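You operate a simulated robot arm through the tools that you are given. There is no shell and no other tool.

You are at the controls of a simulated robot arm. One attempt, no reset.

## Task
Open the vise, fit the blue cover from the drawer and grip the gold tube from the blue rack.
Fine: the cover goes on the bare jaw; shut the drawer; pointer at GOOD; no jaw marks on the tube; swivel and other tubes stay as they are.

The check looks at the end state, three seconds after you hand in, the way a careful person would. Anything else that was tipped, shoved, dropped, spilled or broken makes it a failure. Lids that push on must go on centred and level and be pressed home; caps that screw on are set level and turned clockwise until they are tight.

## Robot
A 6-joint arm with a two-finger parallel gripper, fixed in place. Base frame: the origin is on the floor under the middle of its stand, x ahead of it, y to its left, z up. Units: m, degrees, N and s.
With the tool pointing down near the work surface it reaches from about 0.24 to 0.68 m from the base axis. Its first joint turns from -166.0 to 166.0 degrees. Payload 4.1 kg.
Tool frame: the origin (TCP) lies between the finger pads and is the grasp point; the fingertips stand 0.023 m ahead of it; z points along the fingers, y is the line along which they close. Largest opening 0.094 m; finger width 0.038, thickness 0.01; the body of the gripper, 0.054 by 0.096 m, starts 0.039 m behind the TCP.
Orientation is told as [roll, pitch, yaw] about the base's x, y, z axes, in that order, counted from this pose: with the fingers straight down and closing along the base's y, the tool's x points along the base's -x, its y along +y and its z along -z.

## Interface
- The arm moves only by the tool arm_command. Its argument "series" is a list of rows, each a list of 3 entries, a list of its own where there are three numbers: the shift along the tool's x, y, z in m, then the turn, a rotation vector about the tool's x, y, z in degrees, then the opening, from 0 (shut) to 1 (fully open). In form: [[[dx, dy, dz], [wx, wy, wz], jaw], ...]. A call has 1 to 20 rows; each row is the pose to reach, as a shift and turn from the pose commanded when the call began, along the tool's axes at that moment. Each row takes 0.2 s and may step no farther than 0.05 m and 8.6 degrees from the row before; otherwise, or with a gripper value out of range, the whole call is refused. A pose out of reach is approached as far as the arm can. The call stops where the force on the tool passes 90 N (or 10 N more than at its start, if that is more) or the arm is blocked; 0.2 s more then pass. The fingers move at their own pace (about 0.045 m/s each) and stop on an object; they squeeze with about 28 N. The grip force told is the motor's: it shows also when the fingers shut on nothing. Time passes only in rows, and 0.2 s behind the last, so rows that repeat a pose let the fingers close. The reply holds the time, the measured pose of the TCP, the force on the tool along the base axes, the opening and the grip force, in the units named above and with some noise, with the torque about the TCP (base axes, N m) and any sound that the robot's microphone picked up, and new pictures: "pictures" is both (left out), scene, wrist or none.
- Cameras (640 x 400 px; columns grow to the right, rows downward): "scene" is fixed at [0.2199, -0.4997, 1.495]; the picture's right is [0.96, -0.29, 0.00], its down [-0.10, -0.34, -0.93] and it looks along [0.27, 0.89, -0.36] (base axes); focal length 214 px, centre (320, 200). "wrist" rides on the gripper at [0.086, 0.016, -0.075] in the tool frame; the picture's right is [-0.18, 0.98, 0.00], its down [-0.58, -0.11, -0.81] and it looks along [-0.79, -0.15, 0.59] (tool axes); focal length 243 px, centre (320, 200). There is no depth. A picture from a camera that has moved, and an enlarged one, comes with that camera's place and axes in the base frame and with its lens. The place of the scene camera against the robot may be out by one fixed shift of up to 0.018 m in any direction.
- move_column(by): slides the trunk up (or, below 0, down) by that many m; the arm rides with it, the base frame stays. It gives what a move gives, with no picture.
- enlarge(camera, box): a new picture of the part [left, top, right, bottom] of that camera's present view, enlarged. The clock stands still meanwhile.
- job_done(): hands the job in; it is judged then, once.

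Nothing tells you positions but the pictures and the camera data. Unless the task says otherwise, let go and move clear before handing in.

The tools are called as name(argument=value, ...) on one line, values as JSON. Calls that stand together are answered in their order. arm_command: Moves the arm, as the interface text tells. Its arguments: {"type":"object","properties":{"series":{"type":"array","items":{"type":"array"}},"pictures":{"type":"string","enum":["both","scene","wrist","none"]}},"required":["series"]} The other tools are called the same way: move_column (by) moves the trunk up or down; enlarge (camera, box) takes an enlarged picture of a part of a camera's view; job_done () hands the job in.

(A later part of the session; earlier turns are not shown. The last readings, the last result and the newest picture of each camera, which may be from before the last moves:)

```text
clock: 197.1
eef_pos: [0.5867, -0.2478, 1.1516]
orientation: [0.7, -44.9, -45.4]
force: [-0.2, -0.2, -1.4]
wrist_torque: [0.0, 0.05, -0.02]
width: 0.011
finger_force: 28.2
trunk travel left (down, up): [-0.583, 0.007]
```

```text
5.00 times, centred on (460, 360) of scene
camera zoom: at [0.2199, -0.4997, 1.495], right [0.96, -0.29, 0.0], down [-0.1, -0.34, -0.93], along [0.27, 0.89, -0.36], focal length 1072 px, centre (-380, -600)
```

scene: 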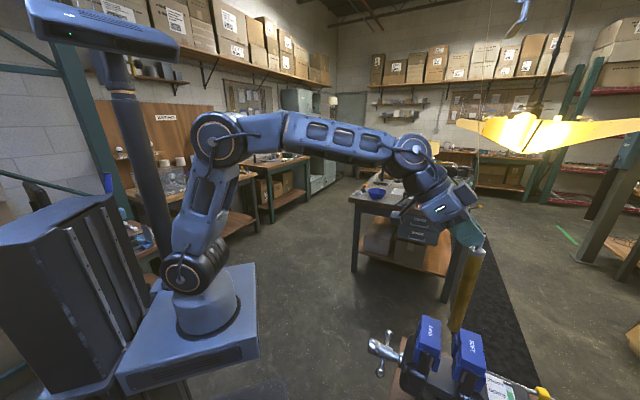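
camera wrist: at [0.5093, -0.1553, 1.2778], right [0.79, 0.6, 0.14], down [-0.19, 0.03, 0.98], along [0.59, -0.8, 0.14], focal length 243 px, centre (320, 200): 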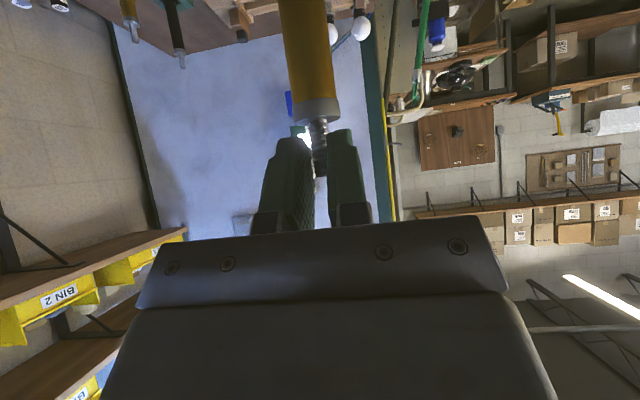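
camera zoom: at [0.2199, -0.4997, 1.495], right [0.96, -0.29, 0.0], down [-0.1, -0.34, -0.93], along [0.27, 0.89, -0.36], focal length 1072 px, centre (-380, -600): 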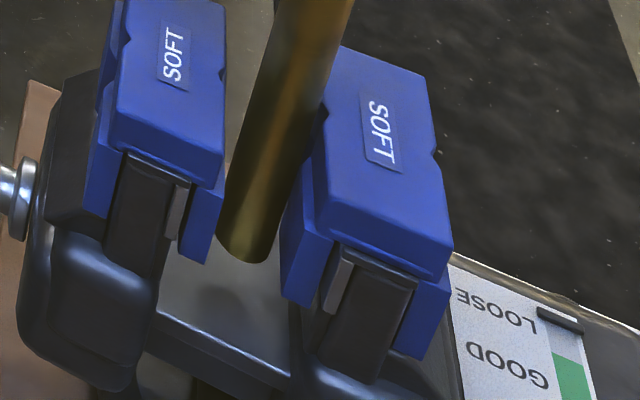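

arm_command(series=[[[0.0021, 0, 0.0021], [0, 0, 0], 0.0], [[0.0042, 0, 0.0042], [0, 0, 0], 0.0], [[0.0064, 0, 0.0064], [0, 0, 0], 0.0]], pictures="none")

arm_command(series=[[[0.0014, 0, 0.0014], [0, 0, 0], 0.0], [[0.0028, 0, 0.0028], [0, 0, 0], 0.0], [[0.0042, 0, 0.0042], [0, 0, 0], 0.0]], pictures="none")

enlarge(camera="scene", box=[420, 320, 500, 400])

```text
clock: 197.9
eef_pos: [0.5877, -0.249, 1.1437]
orientation: [0.7, -45.1, -45.4]
force: [-0.4, 0.9, -1.3]
wrist_torque: [0.01, 0.04, -0.01]
width: 0.0109
finger_force: 28.1
trunk travel left (down, up): [-0.583, 0.007]
```

```text
clock: 198.7
eef_pos: [0.5858, -0.2481, 1.1377]
orientation: [0.7, -44.9, -45.5]
force: [-0.9, -0.6, -1.3]
wrist_torque: [0.01, 0.03, -0.04]
width: 0.0109
finger_force: 28.0
trunk travel left (down, up): [-0.583, 0.007]
```

```text
5.00 times, centred on (460, 360) of scene
camera zoom: at [0.2199, -0.4997, 1.495], right [0.96, -0.29, 0.0], down [-0.1, -0.34, -0.93], along [0.27, 0.89, -0.36], focal length 1072 px, centre (-380, -600)
```

zoom: 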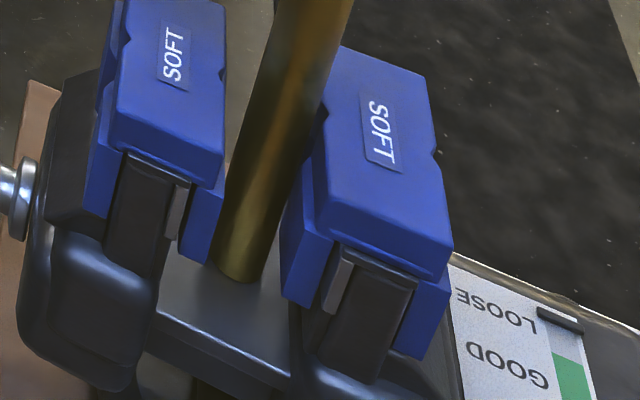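

arm_command(series=[[[0.0011, 0, 0.0011], [0, 0, 0], 0.0], [[0.0021, 0, 0.0021], [0, 0, 0], 0.0]], pictures="none")

arm_command(series=[[[0.0011, 0, 0.0011], [0, 0, 0], 0.0], [[0.0021, 0, 0.0021], [0, 0, 0], 0.0]], pictures="none")

enlarge(camera="scene", box=[430, 340, 480, 400])

```text
clock: 199.3
eef_pos: [0.5881, -0.248, 1.1374]
orientation: [0.7, -45.3, -45.5]
force: [0.0, -0.5, 7.9]
wrist_torque: [-0.01, 0.05, -0.02]
width: 0.0112
finger_force: 27.9
trunk travel left (down, up): [-0.583, 0.007]
```

```text
clock: 199.9
eef_pos: [0.5866, -0.2485, 1.1357]
orientation: [0.8, -45.2, -45.6]
force: [0.2, -0.7, 18.9]
wrist_torque: [-0.39, -0.33, -0.04]
width: 0.0114
finger_force: 27.5
trunk travel left (down, up): [-0.583, 0.007]
```

```text
6.67 times, centred on (455, 370) of scene
camera zoom: at [0.2199, -0.4997, 1.495], right [0.96, -0.29, 0.0], down [-0.1, -0.34, -0.93], along [0.27, 0.89, -0.36], focal length 1430 px, centre (-580, -933)
```

zoom: 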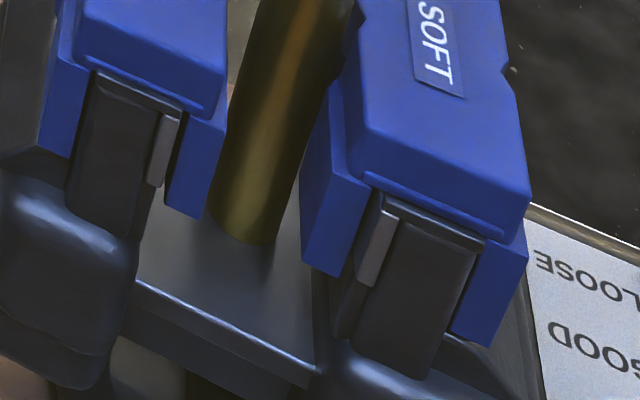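

Contact with the bed is at 8–19 N. I'll ease up slightly and nudge the tube into the fixed V groove before letting go.

arm_command(series=[[[-0.0023, 0, -0.0023], [0, 0, 0], 0.0], [[-0.003, 0, -0.0016], [0, 0, 0], 0.0], [[-0.0037, 0, -0.0009], [0, 0, 0], 0.0]], pictures="none")

arm_command(series=[[[-0.0007, 0, 0.0007], [0, 0, 0], 0.0], [[-0.0014, 0, 0.0014], [0, 0, 0], 0.0]], pictures="none")

enlarge(camera="scene", box=[430, 320, 490, 400])

```text
clock: 200.7
eef_pos: [0.5875, -0.2487, 1.1346]
orientation: [0.6, -44.9, -45.4]
force: [-2.0, 1.8, 4.8]
wrist_torque: [0.3, 0.36, -0.03]
width: 0.0111
finger_force: 27.9
trunk travel left (down, up): [-0.583, 0.007]
```

```text
clock: 201.3
eef_pos: [0.5901, -0.2509, 1.1348]
orientation: [0.7, -44.9, -45.3]
force: [-0.7, 1.6, 1.1]
wrist_torque: [0.22, 0.22, -0.01]
width: 0.0112
finger_force: 28.1
trunk travel left (down, up): [-0.583, 0.007]
```

```text
5.00 times, centred on (460, 360) of scene
camera zoom: at [0.2199, -0.4997, 1.495], right [0.96, -0.29, 0.0], down [-0.1, -0.34, -0.93], along [0.27, 0.89, -0.36], focal length 1072 px, centre (-380, -600)
```

zoom: 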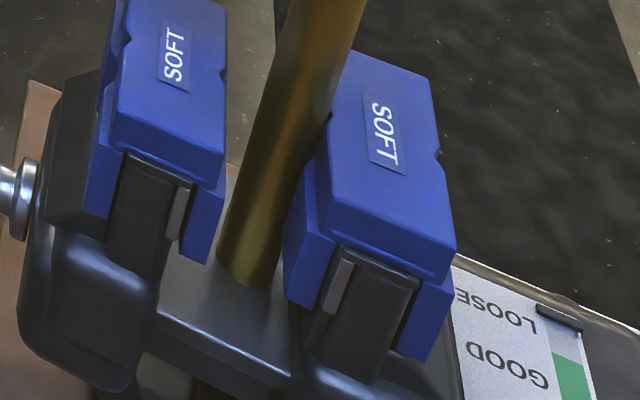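

The tube rests on the bed and against the fixed V. I'll release gently.

arm_command(series=[[[0, 0, 0], [0, 0, 0], 0.15], [[0, 0, 0], [0, 0, 0], 0.4], [[0, 0, 0], [0, 0, 0], 0.8], [[0, 0, 0], [0, 0, 0], 1.0]], pictures="both")

enlarge(camera="scene", box=[420, 250, 520, 400])

```text
clock: 202.3
eef_pos: [0.589, -0.2521, 1.1357]
orientation: [0.8, -45.1, -45.4]
force: [-0.3, -0.1, 0.3]
wrist_torque: [0.0, 0.01, -0.03]
width: 0.0828
finger_force: 0.0
trunk travel left (down, up): [-0.583, 0.007]
camera wrist: at [0.5195, -0.1602, 1.1271], right [0.79, 0.6, 0.14], down [-0.2, 0.03, 0.98], along [0.59, -0.8, 0.14], focal length 243 px, centre (320, 200)
```

scene: 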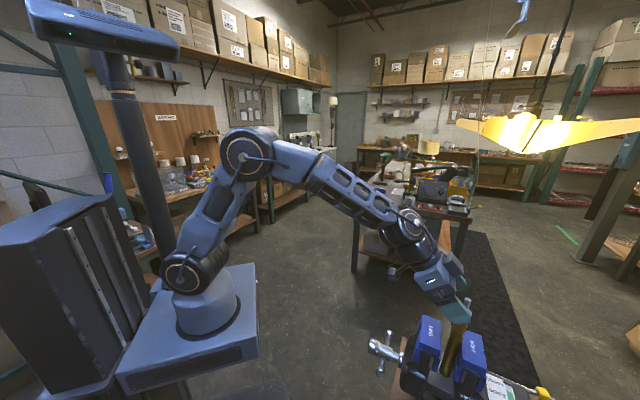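
wrist: 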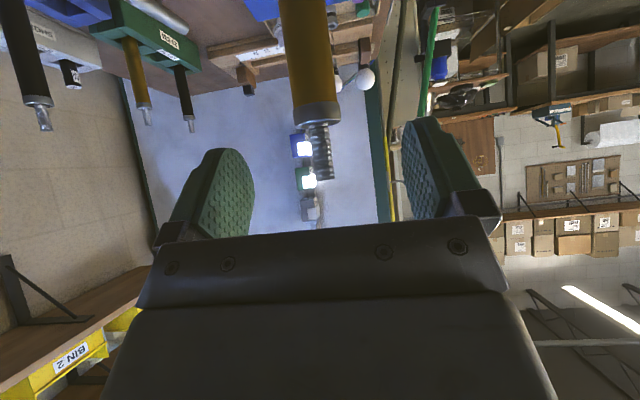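

```text
2.67 times, centred on (470, 325) of scene
camera zoom: at [0.2199, -0.4997, 1.495], right [0.96, -0.29, 0.0], down [-0.1, -0.34, -0.93], along [0.27, 0.89, -0.36], focal length 572 px, centre (-80, -133)
```

zoom: 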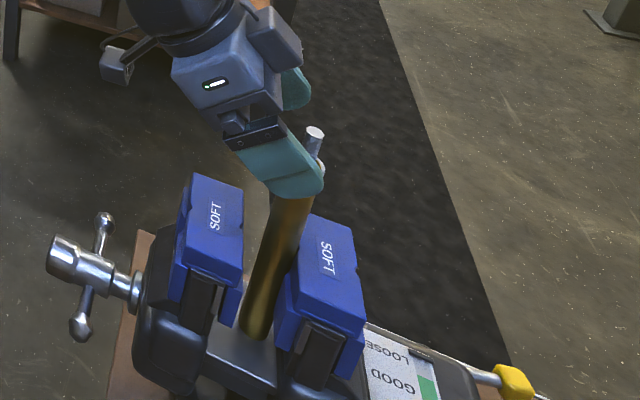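

The tube stands by itself. I'll retreat straight back along the tool axis.

arm_command(series=[[[0, 0, -0.01], [0, 0, 0], 1.0], [[0, 0, -0.03], [0, 0, 0], 1.0], [[0, 0, -0.06], [0, 0, 0], 1.0], [[0, 0, -0.1], [0, 0, 0], 1.0], [[0, 0, -0.14], [0, 0, 0], 1.0]], pictures="both")

enlarge(camera="scene", box=[400, 270, 520, 400])

```text
clock: 203.5
eef_pos: [0.5193, -0.1821, 1.2363]
orientation: [0.6, -45.0, -45.5]
force: [0.2, -0.2, 0.0]
wrist_torque: [0.01, 0.0, 0.02]
width: 0.0941
finger_force: 0.0
trunk travel left (down, up): [-0.583, 0.007]
camera wrist: at [0.4498, -0.0909, 1.2273], right [0.79, 0.6, 0.14], down [-0.19, 0.03, 0.98], along [0.59, -0.8, 0.14], focal length 243 px, centre (320, 200)
```

scene: 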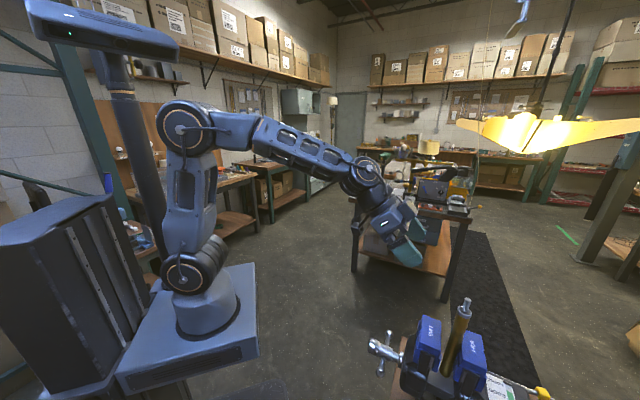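
wrist: 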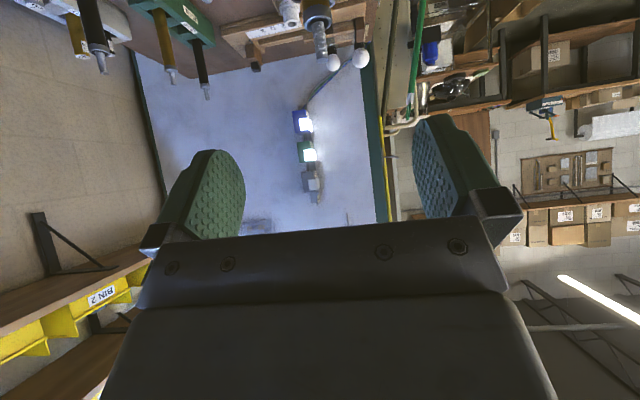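

```text
3.08 times, centred on (460, 335) of scene
camera zoom: at [0.2199, -0.4997, 1.495], right [0.96, -0.29, 0.0], down [-0.1, -0.34, -0.93], along [0.27, 0.89, -0.36], focal length 660 px, centre (-111, -215)
```

zoom: 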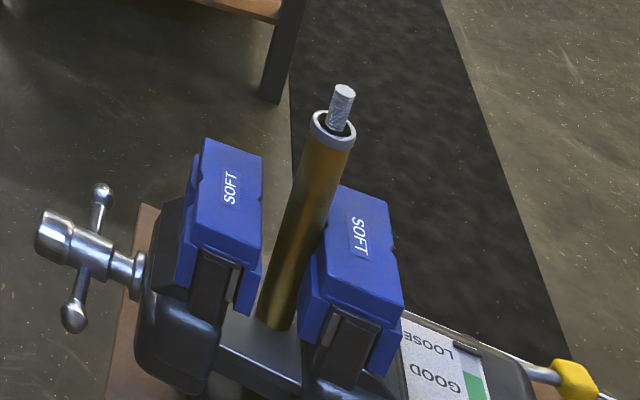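

The tube stands upright in the V. Now I'll tighten. First I'll retreat, bring the tool vertical again and lower the trunk to the handle working height.

arm_command(series=[[[0.0085, 0, -0.0233], [0, 7.5, 0], 1.0], [[0.017, 0, -0.0467], [0, 15, 0], 1.0], [[0.0255, 0, -0.07], [0, 22.5, 0], 1.0], [[0.034, 0, -0.0933], [0, 30, 0], 1.0], [[0.0425, 0, -0.1167], [0, 37.5, 0], 1.0], [[0.0509, 0, -0.14], [0, 45, 0], 1.0]], pictures="none")

arm_command(series=[[[0, 0, 0], [0.6, 0, 0], 1.0]], pictures="wrist")

enlarge(camera="wrist", box=[260, 0, 420, 230])

```text
clock: 204.9
eef_pos: [0.4242, -0.086, 1.2987]
orientation: [0.6, 0.2, -45.0]
force: [0.1, 0.6, 0.8]
wrist_torque: [-0.01, 0.01, 0.01]
width: 0.0937
finger_force: 0.1
trunk travel left (down, up): [-0.583, 0.007]
```

```text
clock: 205.3
eef_pos: [0.4258, -0.0874, 1.2976]
orientation: [-0.1, 0.1, -44.8]
force: [0.0, 0.4, 0.2]
wrist_torque: [0.0, 0.0, 0.01]
width: 0.0939
finger_force: 0.0
trunk travel left (down, up): [-0.583, 0.007]
camera wrist: at [0.3737, -0.0153, 1.3727], right [0.82, 0.57, 0.0], down [0.34, -0.49, 0.81], along [0.45, -0.67, -0.59], focal length 243 px, centre (320, 200)
```

wrist: 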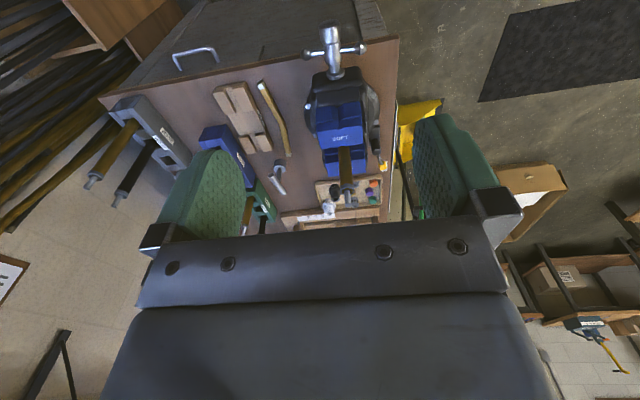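

```text
1.74 times, centred on (340, 115) of wrist
camera zoom: at [0.3737, -0.0153, 1.3727], right [0.82, 0.57, 0.0], down [0.34, -0.49, 0.81], along [0.45, -0.67, -0.59], focal length 422 px, centre (285, 348)
```

zoom: 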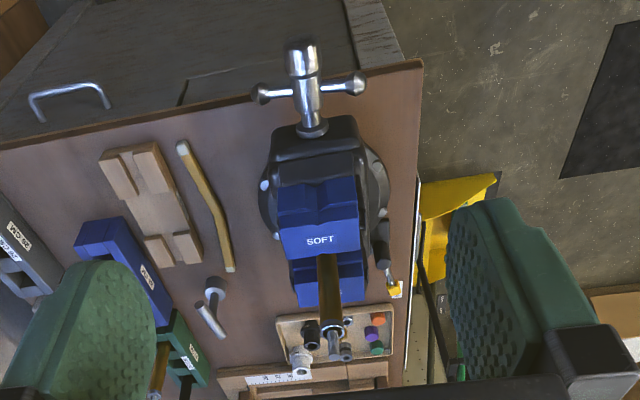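

enlarge(camera="wrist", box=[305, 90, 385, 200])

move_column(by=-0.333)

```text
3.64 times, centred on (345, 145) of wrist
camera zoom: at [0.3737, -0.0153, 1.3727], right [0.82, 0.57, 0.0], down [0.34, -0.49, 0.81], along [0.45, -0.67, -0.59], focal length 882 px, centre (229, 400)
```

zoom: 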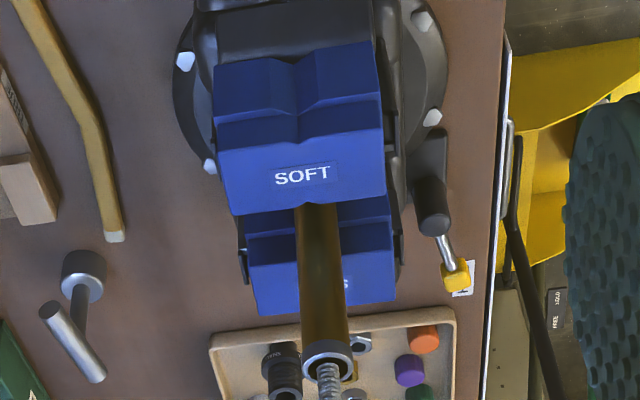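

```text
clock: 208.6
eef_pos: [0.4238, -0.086, 0.9644]
orientation: [-0.1, -0.1, -44.9]
force: [0.2, -0.5, 0.3]
wrist_torque: [-0.02, -0.02, -0.01]
width: 0.094
finger_force: 0.0
trunk travel left (down, up): [-0.25, 0.34]
```

Now I'll pitch up to horizontal in front of the spindle, the same way as before.

arm_command(series=[[[0, 0, 0.005], [0, -7.5, 0], 1], [[-0.002, 0, 0.012], [0, -15, 0], 1], [[-0.004, 0, 0.02], [0, -22.5, 0], 1], [[-0.006, 0, 0.028], [0, -30, 0], 1], [[-0.008, 0, 0.036], [0, -37.5, 0], 1], [[-0.01, 0, 0.044], [0, -45, 0], 1], [[-0.012, 0, 0.052], [0, -52.5, 0], 1], [[-0.014, 0, 0.06], [0, -60, 0], 1], [[-0.016, 0, 0.067], [0, -67.5, 0], 1], [[-0.019, 0, 0.074], [0, -75, 0], 1], [[-0.022, 0, 0.08], [0, -82.5, 0], 1], [[-0.0245, 0, 0.0865], [0, -90, 0], 1]], pictures="wrist")

```text
clock: 211.2
eef_pos: [0.442, -0.1027, 0.8775]
orientation: [-143.1, -89.9, 98.3]
force: [0.0, -0.8, 0.5]
wrist_torque: [0.02, 0.01, 0.03]
width: 0.0943
finger_force: 0.0
trunk travel left (down, up): [-0.25, 0.34]
camera wrist: at [0.3991, -0.0409, 0.792], right [0.69, 0.7, 0.18], down [-0.65, 0.49, 0.58], along [0.31, -0.52, 0.79], focal length 243 px, centre (320, 200)
```

wrist: 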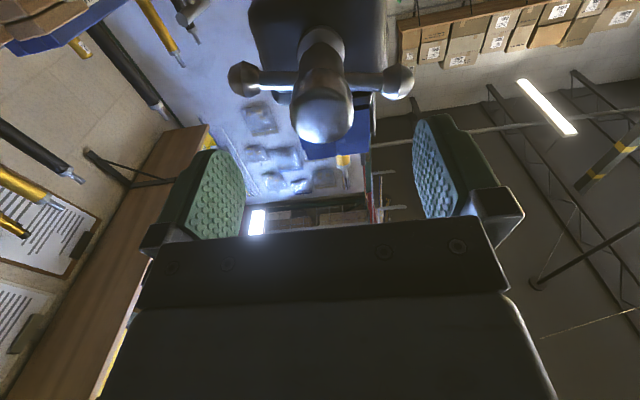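

Aligned. I'll roll the gripper to -260° so it can make a full clockwise stroke.

arm_command(series=[[[0, 0, 0], [0, 0, -8.4], 1], [[0, 0, 0], [0, 0, -16.8], 1], [[0, 0, 0], [0, 0, -25.2], 1], [[0, 0, 0], [0, 0, -33.6], 1], [[0, 0, 0], [0, 0, -42], 1], [[0, 0, 0], [0, 0, -50.4], 1], [[0, 0, 0], [0, 0, -58.8], 1], [[0, 0, 0], [0, 0, -67.2], 1], [[0, 0, 0], [0, 0, -75.6], 1], [[0, 0, 0], [0, 0, -84], 1], [[0, 0, 0], [0, 0, -92.4], 1], [[0, 0, 0], [0, 0, -100.8], 1], [[0, 0, 0], [0, 0, -109.2], 1], [[0, 0, 0], [0, 0, -117.6], 1], [[0, 0, 0], [0, 0, -126], 1], [[0, 0, 0], [0, 0, -134.4], 1], [[0, 0, 0], [0, 0, -142.8], 1], [[0, 0, 0], [0, 0, -151.2], 1], [[0, 0, 0], [0, 0, -159.6], 1], [[0, 0, 0], [0, 0, -168], 1]], pictures="none")

arm_command(series=[[[0, 0, 0], [0, 0, -8.4], 1], [[0, 0, 0], [0, 0, -16.8], 1], [[0, 0, 0], [0, 0, -25.2], 1], [[0, 0, 0], [0, 0, -33.6], 1], [[0, 0, 0], [0, 0, -42], 1], [[0, 0, 0], [0, 0, -50.4], 1], [[0, 0, 0], [0, 0, -58.8], 1], [[0, 0, 0], [0, 0, -67.2], 1], [[0, 0, 0], [0, 0, -75.6], 1], [[0, 0, 0], [0, 0, -84], 1], [[0, 0, 0], [0, 0, -92], 1]], pictures="both")

enlarge(camera="scene", box=[330, 290, 520, 400])

```text
clock: 215.3
eef_pos: [0.4414, -0.1052, 0.8785]
orientation: [-90.0, 78.3, 45.0]
force: [0.8, 0.2, 0.5]
wrist_torque: [0.04, 0.0, 0.0]
width: 0.0943
finger_force: 0.1
trunk travel left (down, up): [-0.25, 0.34]
```

```text
clock: 217.8
eef_pos: [0.4415, -0.1046, 0.8787]
orientation: [90.0, 9.7, -135.0]
force: [0.1, -0.2, 0.1]
wrist_torque: [0.0, -0.04, -0.02]
width: 0.0939
finger_force: 0.0
trunk travel left (down, up): [-0.25, 0.34]
camera wrist: at [0.4461, 0.0055, 0.9094], right [-0.25, -0.25, 0.94], down [-0.96, 0.18, -0.21], along [-0.12, -0.95, -0.28], focal length 243 px, centre (320, 200)
```

scene: 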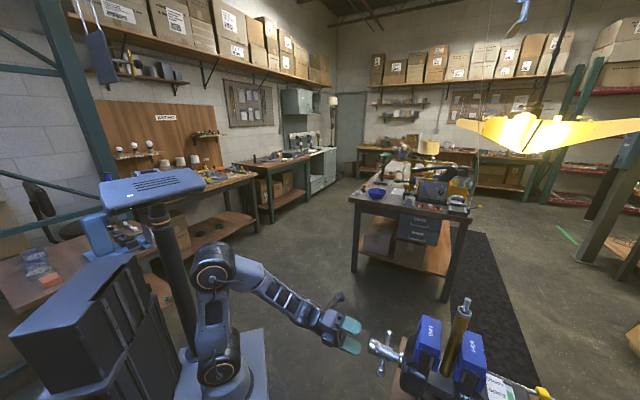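
wrist: 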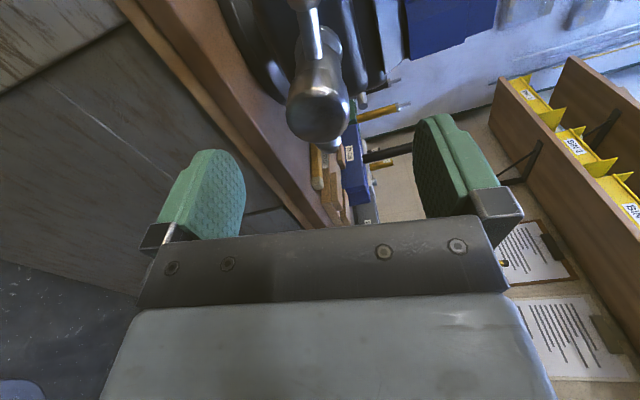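

```text
3.37 times, centred on (425, 345) of scene
camera zoom: at [0.2199, -0.4997, 1.495], right [0.96, -0.29, 0.0], down [-0.1, -0.34, -0.93], along [0.27, 0.89, -0.36], focal length 722 px, centre (-34, -288)
```

zoom: 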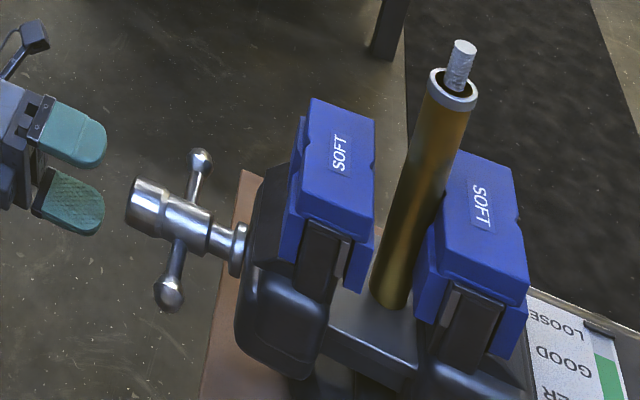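

The fingers line up with the bar. I'll advance over the spindle head and grip.

arm_command(series=[[[0.0008, -0.001, 0.03], [0, 0, 0], 1], [[0.0008, -0.001, 0.06], [0, 0, 0], 1], [[0.0008, -0.001, 0.077], [0, 0, 0], 1], [[0.0008, -0.001, 0.077], [0, 0, 0], 0.3], [[0.0008, -0.001, 0.077], [0, 0, 0], 0.0], [[0.0008, -0.001, 0.077], [0, 0, 0], 0.0], [[0.0008, -0.001, 0.077], [0, 0, 0], 0.0]], pictures="both")

enlarge(camera="scene", box=[330, 290, 520, 400])

```text
clock: 219.3
eef_pos: [0.4974, -0.1575, 0.878]
orientation: [89.8, 9.8, -135.0]
force: [0.3, 1.0, -7.3]
wrist_torque: [-0.08, -0.1, 0.17]
width: 0.0376
finger_force: 36.3
trunk travel left (down, up): [-0.25, 0.34]
camera wrist: at [0.5019, -0.0483, 0.909], right [-0.24, -0.25, 0.94], down [-0.96, 0.18, -0.2], along [-0.12, -0.95, -0.28], focal length 243 px, centre (320, 200)
```

scene: 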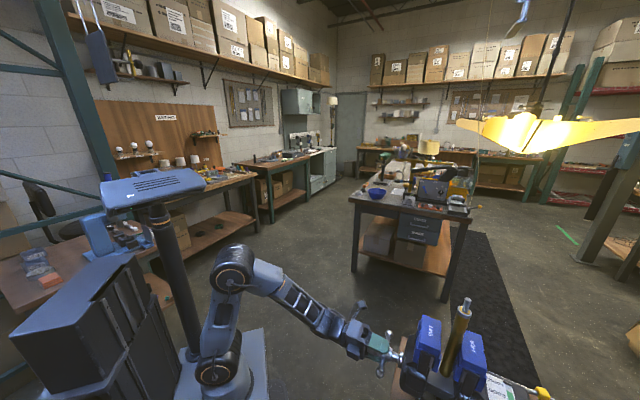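
wrist: 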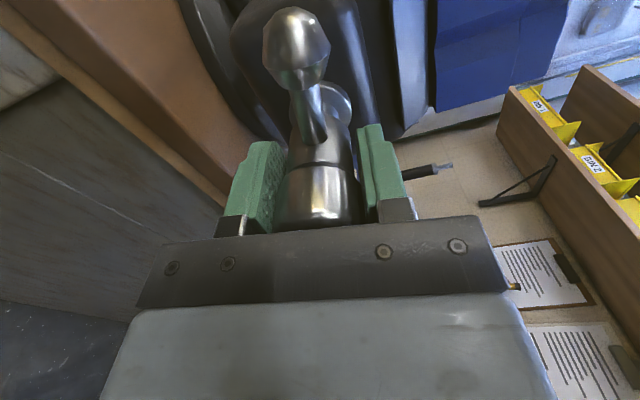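

```text
3.37 times, centred on (425, 345) of scene
camera zoom: at [0.2199, -0.4997, 1.495], right [0.96, -0.29, 0.0], down [-0.1, -0.34, -0.93], along [0.27, 0.89, -0.36], focal length 722 px, centre (-34, -288)
```

zoom: 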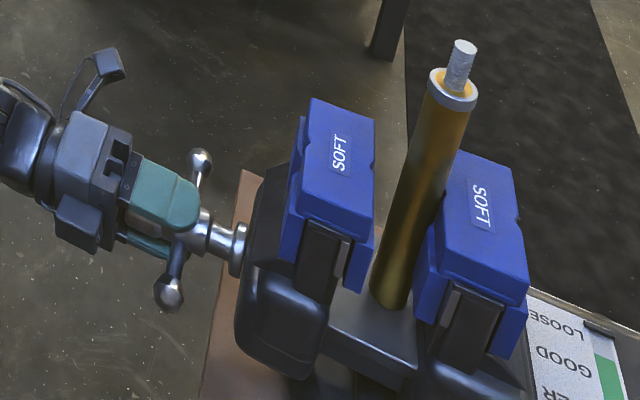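

Gripped. I'll turn clockwise, following the spindle forward, and stop to check before the pad reaches the tube.

arm_command(series=[[[0, 0, 0.0007], [0, 0, 8.5], 0.0], [[0, 0, 0.0014], [0, 0, 17], 0.0], [[0, 0, 0.0021], [0, 0, 25.5], 0.0], [[0, 0, 0.0028], [0, 0, 34], 0.0], [[0, 0, 0.0035], [0, 0, 42.5], 0.0], [[0, 0, 0.0042], [0, 0, 51], 0.0], [[0, 0, 0.0049], [0, 0, 59.5], 0.0], [[0, 0, 0.0056], [0, 0, 68], 0.0], [[0, 0, 0.0063], [0, 0, 76.5], 0.0], [[0, 0, 0.007], [0, 0, 85], 0.0], [[0, 0, 0.0077], [0, 0, 93.5], 0.0], [[0, 0, 0.0084], [0, 0, 102], 0.0], [[0, 0, 0.0091], [0, 0, 110.5], 0.0], [[0, 0, 0.0098], [0, 0, 119], 0.0]], pictures="scene")

enlarge(camera="scene", box=[330, 290, 520, 400])

```text
clock: 222.3
eef_pos: [0.5053, -0.1648, 0.878]
orientation: [-89.9, 51.0, 45.1]
force: [1.7, -1.2, -0.1]
wrist_torque: [0.41, 0.6, 0.44]
width: 0.0373
finger_force: 44.8
trunk travel left (down, up): [-0.25, 0.34]
```

scene: 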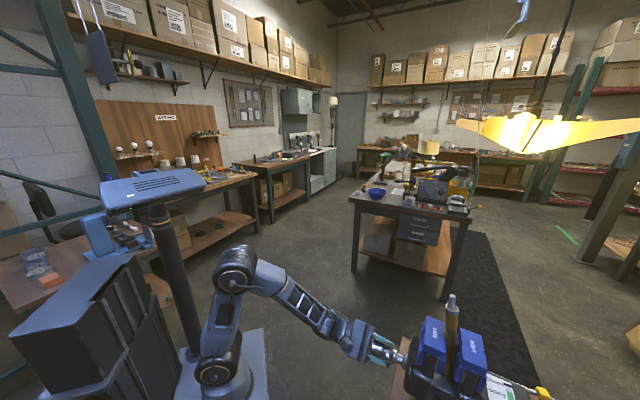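

```text
3.37 times, centred on (425, 345) of scene
camera zoom: at [0.2199, -0.4997, 1.495], right [0.96, -0.29, 0.0], down [-0.1, -0.34, -0.93], along [0.27, 0.89, -0.36], focal length 722 px, centre (-34, -288)
```

zoom: 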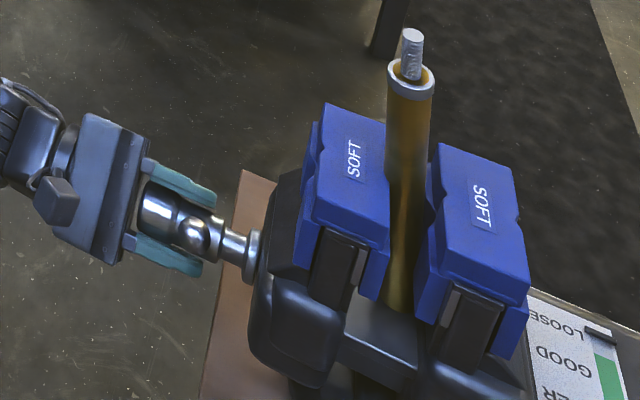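

The tube has tipped slightly and now leans on the moving cover. I'll look closely before going on.

enlarge(camera="scene", box=[415, 285, 495, 400])

arm_command(series=[[[0, 0, 0], [0, 0, 0], 0.0]], pictures="wrist")

```text
3.48 times, centred on (455, 342) of scene
camera zoom: at [0.2199, -0.4997, 1.495], right [0.96, -0.29, 0.0], down [-0.1, -0.34, -0.93], along [0.27, 0.89, -0.36], focal length 746 px, centre (-150, -296)
```

zoom: 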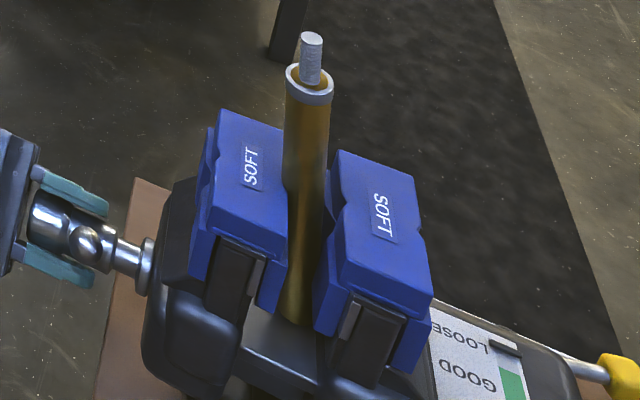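

```text
clock: 222.8
eef_pos: [0.505, -0.1647, 0.878]
orientation: [-89.9, 51.0, 44.9]
force: [2.2, -1.3, 1.0]
wrist_torque: [0.59, 0.52, 0.29]
width: 0.0376
finger_force: 44.5
trunk travel left (down, up): [-0.25, 0.34]
camera wrist: at [0.4034, -0.1609, 0.9351], right [-0.46, -0.46, -0.76], down [-0.25, 0.89, -0.38], along [0.85, 0.02, -0.52], focal length 243 px, centre (320, 200)
```

wrist: 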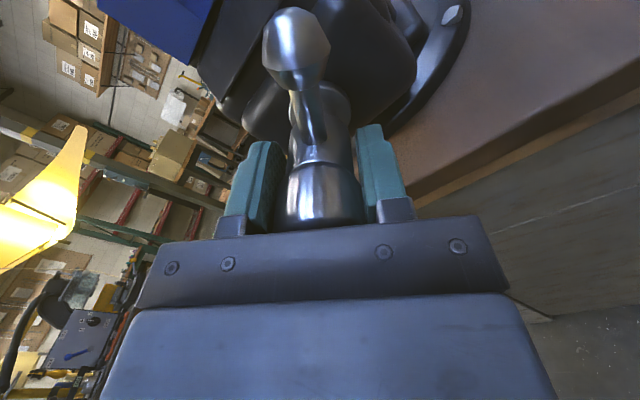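

The tube leans about 9° towards the handle side, still inside both V grooves. The two parallel V pads should straighten it as they close. I'll continue slowly and watch.

arm_command(series=[[[0, 0, 0.0005], [0, 0, 6], 0.0], [[0, 0, 0.001], [0, 0, 12], 0.0], [[0, 0, 0.0015], [0, 0, 18], 0.0], [[0, 0, 0.002], [0, 0, 24], 0.0], [[0, 0, 0.0025], [0, 0, 30], 0.0]], pictures="none")

enlarge(camera="scene", box=[415, 285, 495, 400])

```text
clock: 223.9
eef_pos: [0.5067, -0.1664, 0.8781]
orientation: [-90.0, 21.0, 44.9]
force: [10.0, 0.5, 2.6]
wrist_torque: [-0.41, -0.35, -0.82]
width: 0.0374
finger_force: 44.7
trunk travel left (down, up): [-0.25, 0.34]
```

```text
3.48 times, centred on (455, 342) of scene
camera zoom: at [0.2199, -0.4997, 1.495], right [0.96, -0.29, 0.0], down [-0.1, -0.34, -0.93], along [0.27, 0.89, -0.36], focal length 746 px, centre (-150, -296)
```

zoom: 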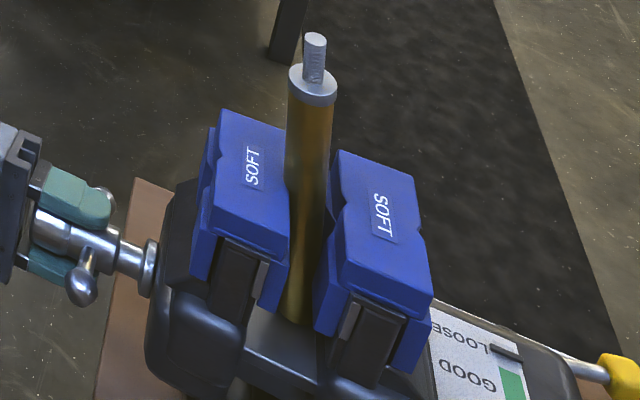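

arm_command(series=[[[0, 0, 0.0005], [0, 0, 6], 0.0], [[0, 0, 0.001], [0, 0, 12], 0.0], [[0, 0, 0.0015], [0, 0, 18], 0.0], [[0, 0, 0.002], [0, 0, 24], 0.0], [[0, 0, 0.0025], [0, 0, 31], 0.0]], pictures="none")

enlarge(camera="scene", box=[415, 285, 495, 400])

```text
clock: 225.2
eef_pos: [0.5082, -0.1686, 0.8775]
orientation: [-89.9, -10.0, 45.0]
force: [8.6, -2.3, 3.5]
wrist_torque: [-0.07, 0.07, -0.28]
width: 0.0376
finger_force: 44.6
trunk travel left (down, up): [-0.25, 0.34]
```

```text
3.48 times, centred on (455, 342) of scene
camera zoom: at [0.2199, -0.4997, 1.495], right [0.96, -0.29, 0.0], down [-0.1, -0.34, -0.93], along [0.27, 0.89, -0.36], focal length 746 px, centre (-150, -296)
```

zoom: 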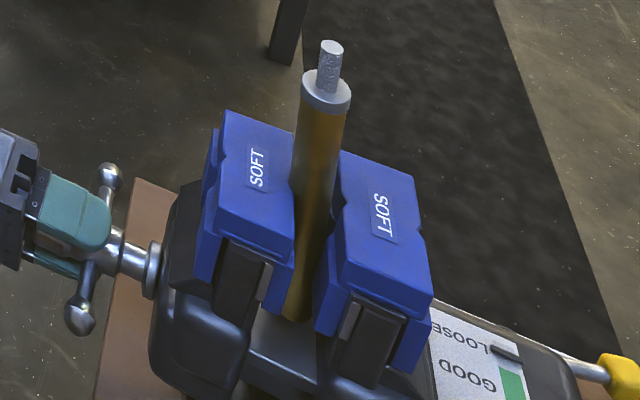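

The tube is straightening as the pads close. The wrist has about 90° more in this direction, so I'll continue without regripping, watching the torque and the pointer.

arm_command(series=[[[0, 0, 0.0005], [0, 0, 6], 0.0], [[0, 0, 0.001], [0, 0, 12], 0.0], [[0, 0, 0.0015], [0, 0, 18], 0.0], [[0, 0, 0.002], [0, 0, 24], 0.0]], pictures="none")

enlarge(camera="scene", box=[415, 285, 495, 400])

```text
clock: 226.2
eef_pos: [0.5091, -0.1697, 0.8781]
orientation: [-90.1, -34.0, 45.1]
force: [11.6, -1.0, 9.9]
wrist_torque: [0.31, 0.42, -0.94]
width: 0.0373
finger_force: 45.4
trunk travel left (down, up): [-0.25, 0.34]
```

```text
3.48 times, centred on (455, 342) of scene
camera zoom: at [0.2199, -0.4997, 1.495], right [0.96, -0.29, 0.0], down [-0.1, -0.34, -0.93], along [0.27, 0.89, -0.36], focal length 746 px, centre (-150, -296)
```

zoom: 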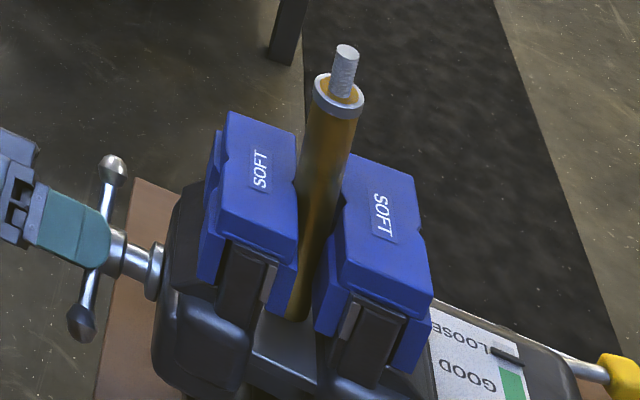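

arm_command(series=[[[0, 0, 0.0005], [0, 0, 6], 0.0], [[0, 0, 0.001], [0, 0, 12], 0.0], [[0, 0, 0.0015], [0, 0, 18], 0.0]], pictures="none")

enlarge(camera="scene", box=[415, 285, 495, 400])

enlarge(camera="scene", box=[475, 365, 535, 400])

```text
clock: 226.9
eef_pos: [0.5102, -0.1711, 0.8774]
orientation: [-90.1, -52.0, 45.1]
force: [10.4, -5.1, 10.5]
wrist_torque: [-0.3, -0.14, 0.47]
width: 0.0373
finger_force: 44.8
trunk travel left (down, up): [-0.25, 0.34]
```

```text
3.48 times, centred on (455, 342) of scene
camera zoom: at [0.2199, -0.4997, 1.495], right [0.96, -0.29, 0.0], down [-0.1, -0.34, -0.93], along [0.27, 0.89, -0.36], focal length 746 px, centre (-150, -296)
```

zoom: 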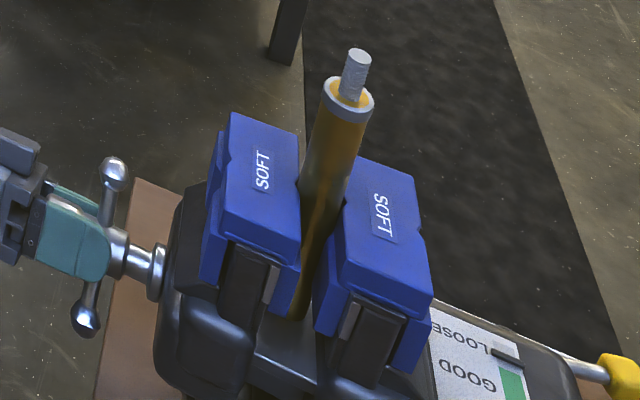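

```text
10.67 times, centred on (505, 382) of scene
camera zoom: at [0.2199, -0.4997, 1.495], right [0.96, -0.29, 0.0], down [-0.1, -0.34, -0.93], along [0.27, 0.89, -0.36], focal length 2288 px, centre (-1653, -1747)
```

zoom: 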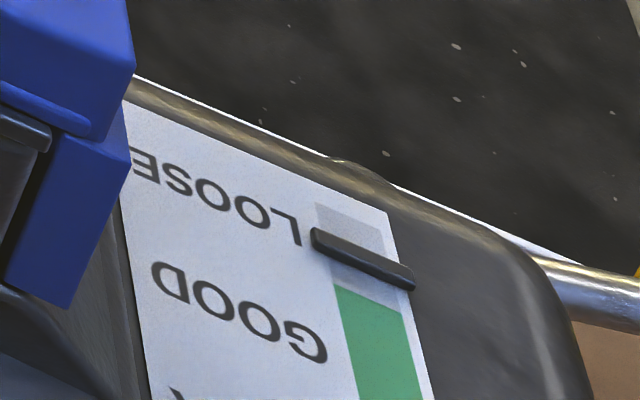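

The pointer has started to move, and the tube is nearly vertical. I'll go on in small increments.

arm_command(series=[[[0, 0, 0.0004], [0, 0, 4], 0.0], [[0, 0, 0.0006], [0, 0, 8], 0.0]], pictures="none")

enlarge(camera="scene", box=[475, 365, 535, 400])

enlarge(camera="scene", box=[415, 285, 495, 400])

```text
clock: 227.6
eef_pos: [0.5094, -0.1702, 0.8777]
orientation: [-90.1, -60.0, 45.1]
force: [8.3, -1.8, 14.0]
wrist_torque: [0.19, 0.27, -0.01]
width: 0.0376
finger_force: 45.0
trunk travel left (down, up): [-0.25, 0.34]
```

```text
10.67 times, centred on (505, 382) of scene
camera zoom: at [0.2199, -0.4997, 1.495], right [0.96, -0.29, 0.0], down [-0.1, -0.34, -0.93], along [0.27, 0.89, -0.36], focal length 2288 px, centre (-1653, -1747)
```

zoom: 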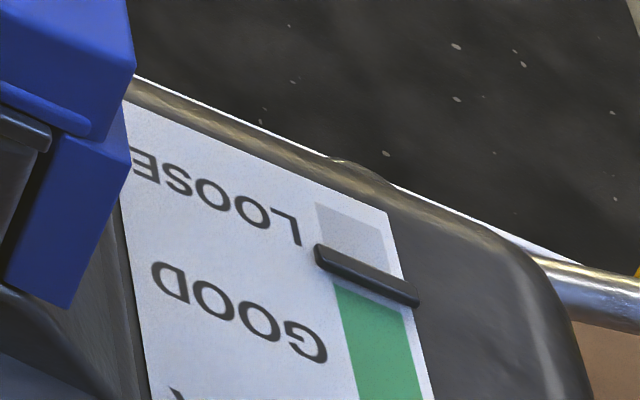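

```text
3.48 times, centred on (455, 342) of scene
camera zoom: at [0.2199, -0.4997, 1.495], right [0.96, -0.29, 0.0], down [-0.1, -0.34, -0.93], along [0.27, 0.89, -0.36], focal length 746 px, centre (-150, -296)
```

zoom: 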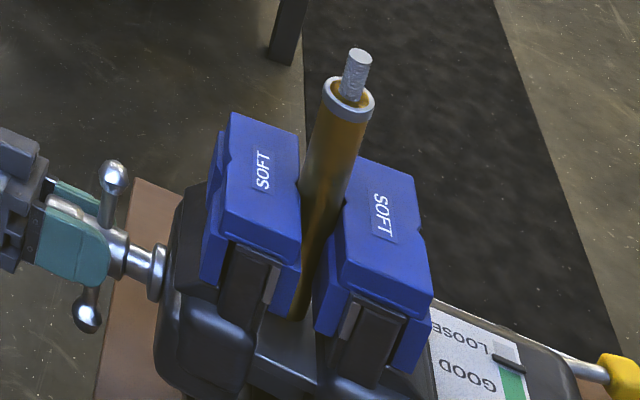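

The pointer moves with each step and is approaching the green band. A bit more.

arm_command(series=[[[0, 0, 0.0003], [0, 0, 4], 0.0], [[0, 0, 0.0005], [0, 0, 8], 0.0], [[0, 0, 0.0006], [0, 0, 12], 0.0]], pictures="none")

enlarge(camera="scene", box=[475, 365, 535, 400])

enlarge(camera="scene", box=[415, 285, 495, 400])

```text
clock: 228.3
eef_pos: [0.5099, -0.1715, 0.8776]
orientation: [-90.2, -72.1, 45.2]
force: [0.7, 1.9, 14.3]
wrist_torque: [0.0, 0.17, -0.14]
width: 0.0376
finger_force: 45.2
trunk travel left (down, up): [-0.25, 0.34]
```

```text
10.67 times, centred on (505, 382) of scene
camera zoom: at [0.2199, -0.4997, 1.495], right [0.96, -0.29, 0.0], down [-0.1, -0.34, -0.93], along [0.27, 0.89, -0.36], focal length 2288 px, centre (-1653, -1747)
```

zoom: 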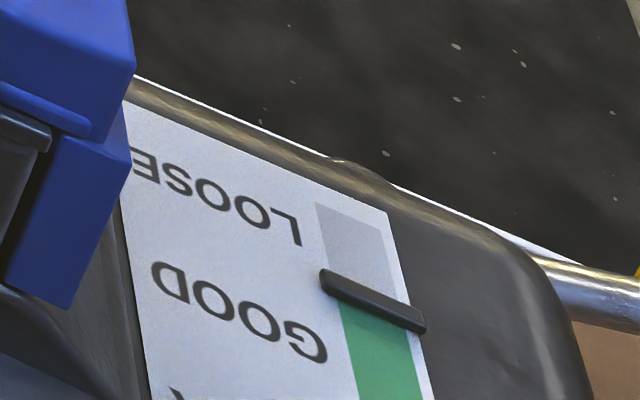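

```text
3.48 times, centred on (455, 342) of scene
camera zoom: at [0.2199, -0.4997, 1.495], right [0.96, -0.29, 0.0], down [-0.1, -0.34, -0.93], along [0.27, 0.89, -0.36], focal length 746 px, centre (-150, -296)
```

zoom: 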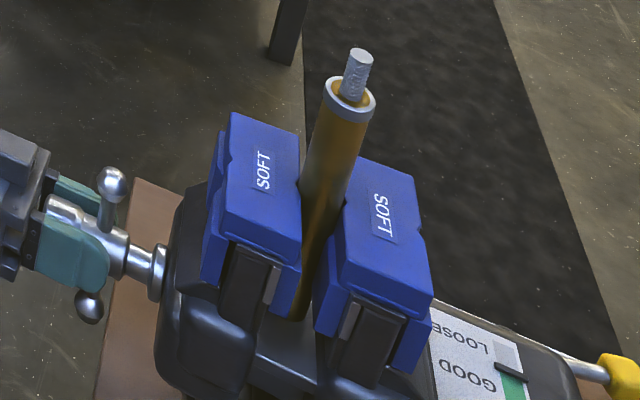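

The pointer is at the edge of green. About 20–25° more should bring it well into GOOD.

arm_command(series=[[[0, 0, 0.0002], [0, 0, 4], 0.0], [[0, 0, 0.0003], [0, 0, 8], 0.0], [[0, 0, 0.0004], [0, 0, 12], 0.0]], pictures="none")

enlarge(camera="scene", box=[475, 365, 535, 400])

```text
clock: 229.2
eef_pos: [0.5106, -0.172, 0.8779]
orientation: [-90.6, -83.9, 45.8]
force: [2.6, 5.6, 15.5]
wrist_torque: [0.47, 0.62, -0.13]
width: 0.0374
finger_force: 44.5
trunk travel left (down, up): [-0.25, 0.34]
```

```text
10.67 times, centred on (505, 382) of scene
camera zoom: at [0.2199, -0.4997, 1.495], right [0.96, -0.29, 0.0], down [-0.1, -0.34, -0.93], along [0.27, 0.89, -0.36], focal length 2288 px, centre (-1653, -1747)
```

zoom: 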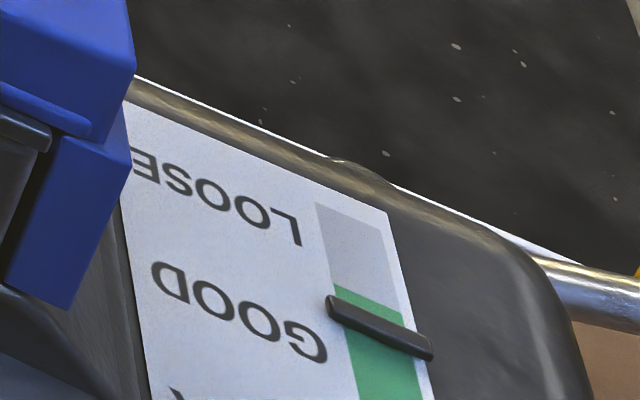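

The pointer is inside the green. A little further for margin.

arm_command(series=[[[0, 0, 0.0002], [0, 0, 4], 0.0], [[0, 0, 0.0003], [0, 0, 8], 0.0], [[0, 0, 0.0004], [0, 0, 12], 0.0]], pictures="none")

enlarge(camera="scene", box=[475, 365, 535, 400])

enlarge(camera="scene", box=[415, 285, 495, 400])

```text
clock: 229.9
eef_pos: [0.5102, -0.1719, 0.8791]
orientation: [90.7, -84.1, -135.6]
force: [4.8, 2.9, 10.1]
wrist_torque: [-0.89, -0.73, -0.01]
width: 0.0373
finger_force: 45.0
trunk travel left (down, up): [-0.25, 0.34]
```

```text
10.67 times, centred on (505, 382) of scene
camera zoom: at [0.2199, -0.4997, 1.495], right [0.96, -0.29, 0.0], down [-0.1, -0.34, -0.93], along [0.27, 0.89, -0.36], focal length 2288 px, centre (-1653, -1747)
```

zoom: 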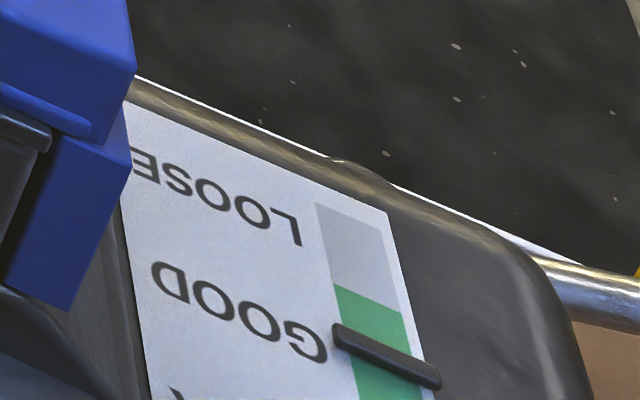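

```text
3.48 times, centred on (455, 342) of scene
camera zoom: at [0.2199, -0.4997, 1.495], right [0.96, -0.29, 0.0], down [-0.1, -0.34, -0.93], along [0.27, 0.89, -0.36], focal length 746 px, centre (-150, -296)
```

zoom: 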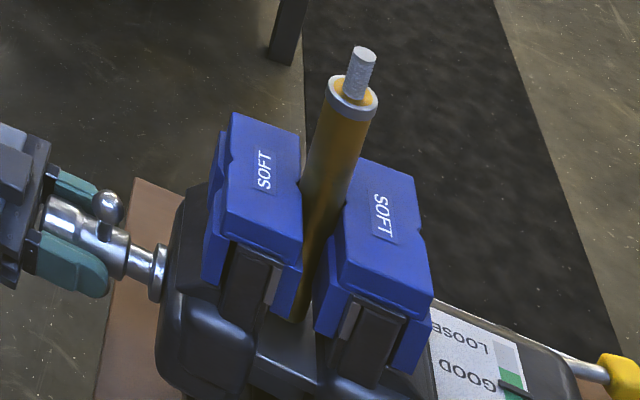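

The pointer sits at the GOOD mark. I'll release the handle, back straight off, and check that it holds.

arm_command(series=[[[0, 0, 0], [0, 0, 0], 0.3], [[0, 0, 0], [0, 0, 0], 0.7], [[0, 0, 0], [0, 0, 0], 1.0], [[0, 0, 0], [0, 0, 0], 1.0], [[0, 0, -0.025], [0, 0, 0], 1.0], [[0, 0, -0.05], [0, 0, 0], 1.0], [[0, 0, -0.075], [0, 0, 0], 1.0], [[0, 0, -0.096], [0, 0, 0], 1.0]], pictures="both")

enlarge(camera="scene", box=[475, 365, 535, 400])

enlarge(camera="scene", box=[400, 285, 510, 400])

```text
clock: 231.8
eef_pos: [0.4416, -0.1031, 0.8763]
orientation: [89.5, -84.2, -134.4]
force: [0.0, -0.4, 1.3]
wrist_torque: [0.02, 0.0, 0.03]
width: 0.094
finger_force: 0.0
trunk travel left (down, up): [-0.25, 0.34]
camera wrist: at [0.4055, -0.0351, 0.7924], right [0.68, 0.68, 0.28], down [-0.69, 0.45, 0.57], along [0.26, -0.58, 0.77], focal length 243 px, centre (320, 200)
```

scene: 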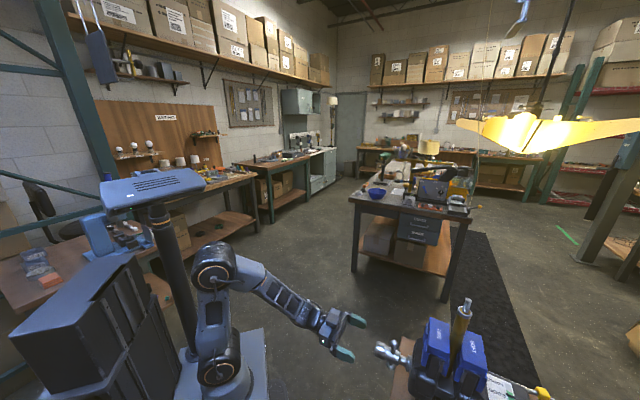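
wrist: 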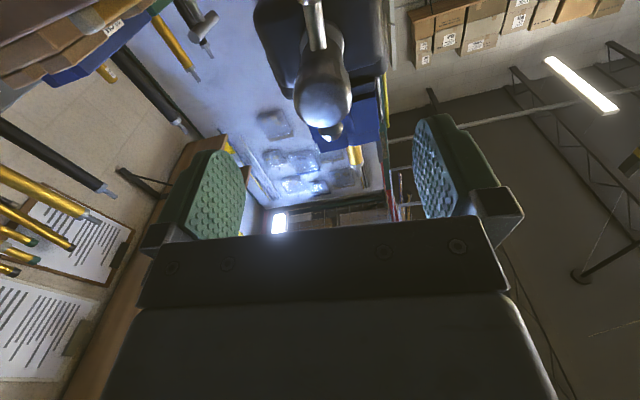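

```text
10.67 times, centred on (505, 382) of scene
camera zoom: at [0.2199, -0.4997, 1.495], right [0.96, -0.29, 0.0], down [-0.1, -0.34, -0.93], along [0.27, 0.89, -0.36], focal length 2288 px, centre (-1653, -1747)
```

zoom: 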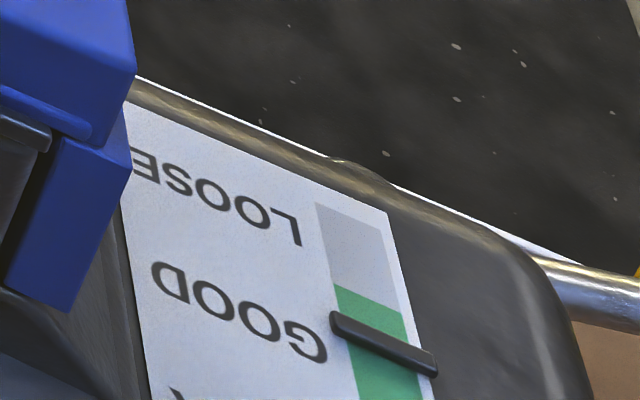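

```text
3.48 times, centred on (455, 342) of scene
camera zoom: at [0.2199, -0.4997, 1.495], right [0.96, -0.29, 0.0], down [-0.1, -0.34, -0.93], along [0.27, 0.89, -0.36], focal length 746 px, centre (-150, -296)
```

zoom: 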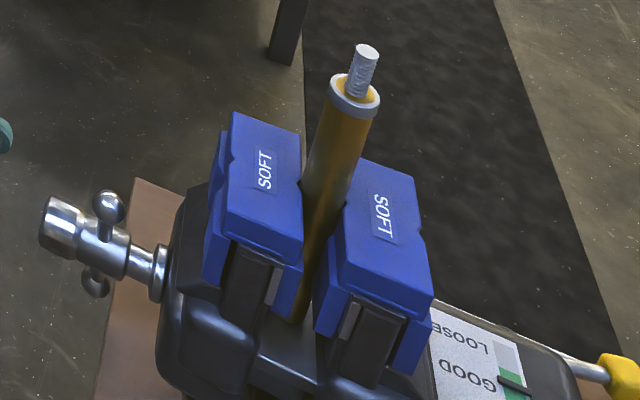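

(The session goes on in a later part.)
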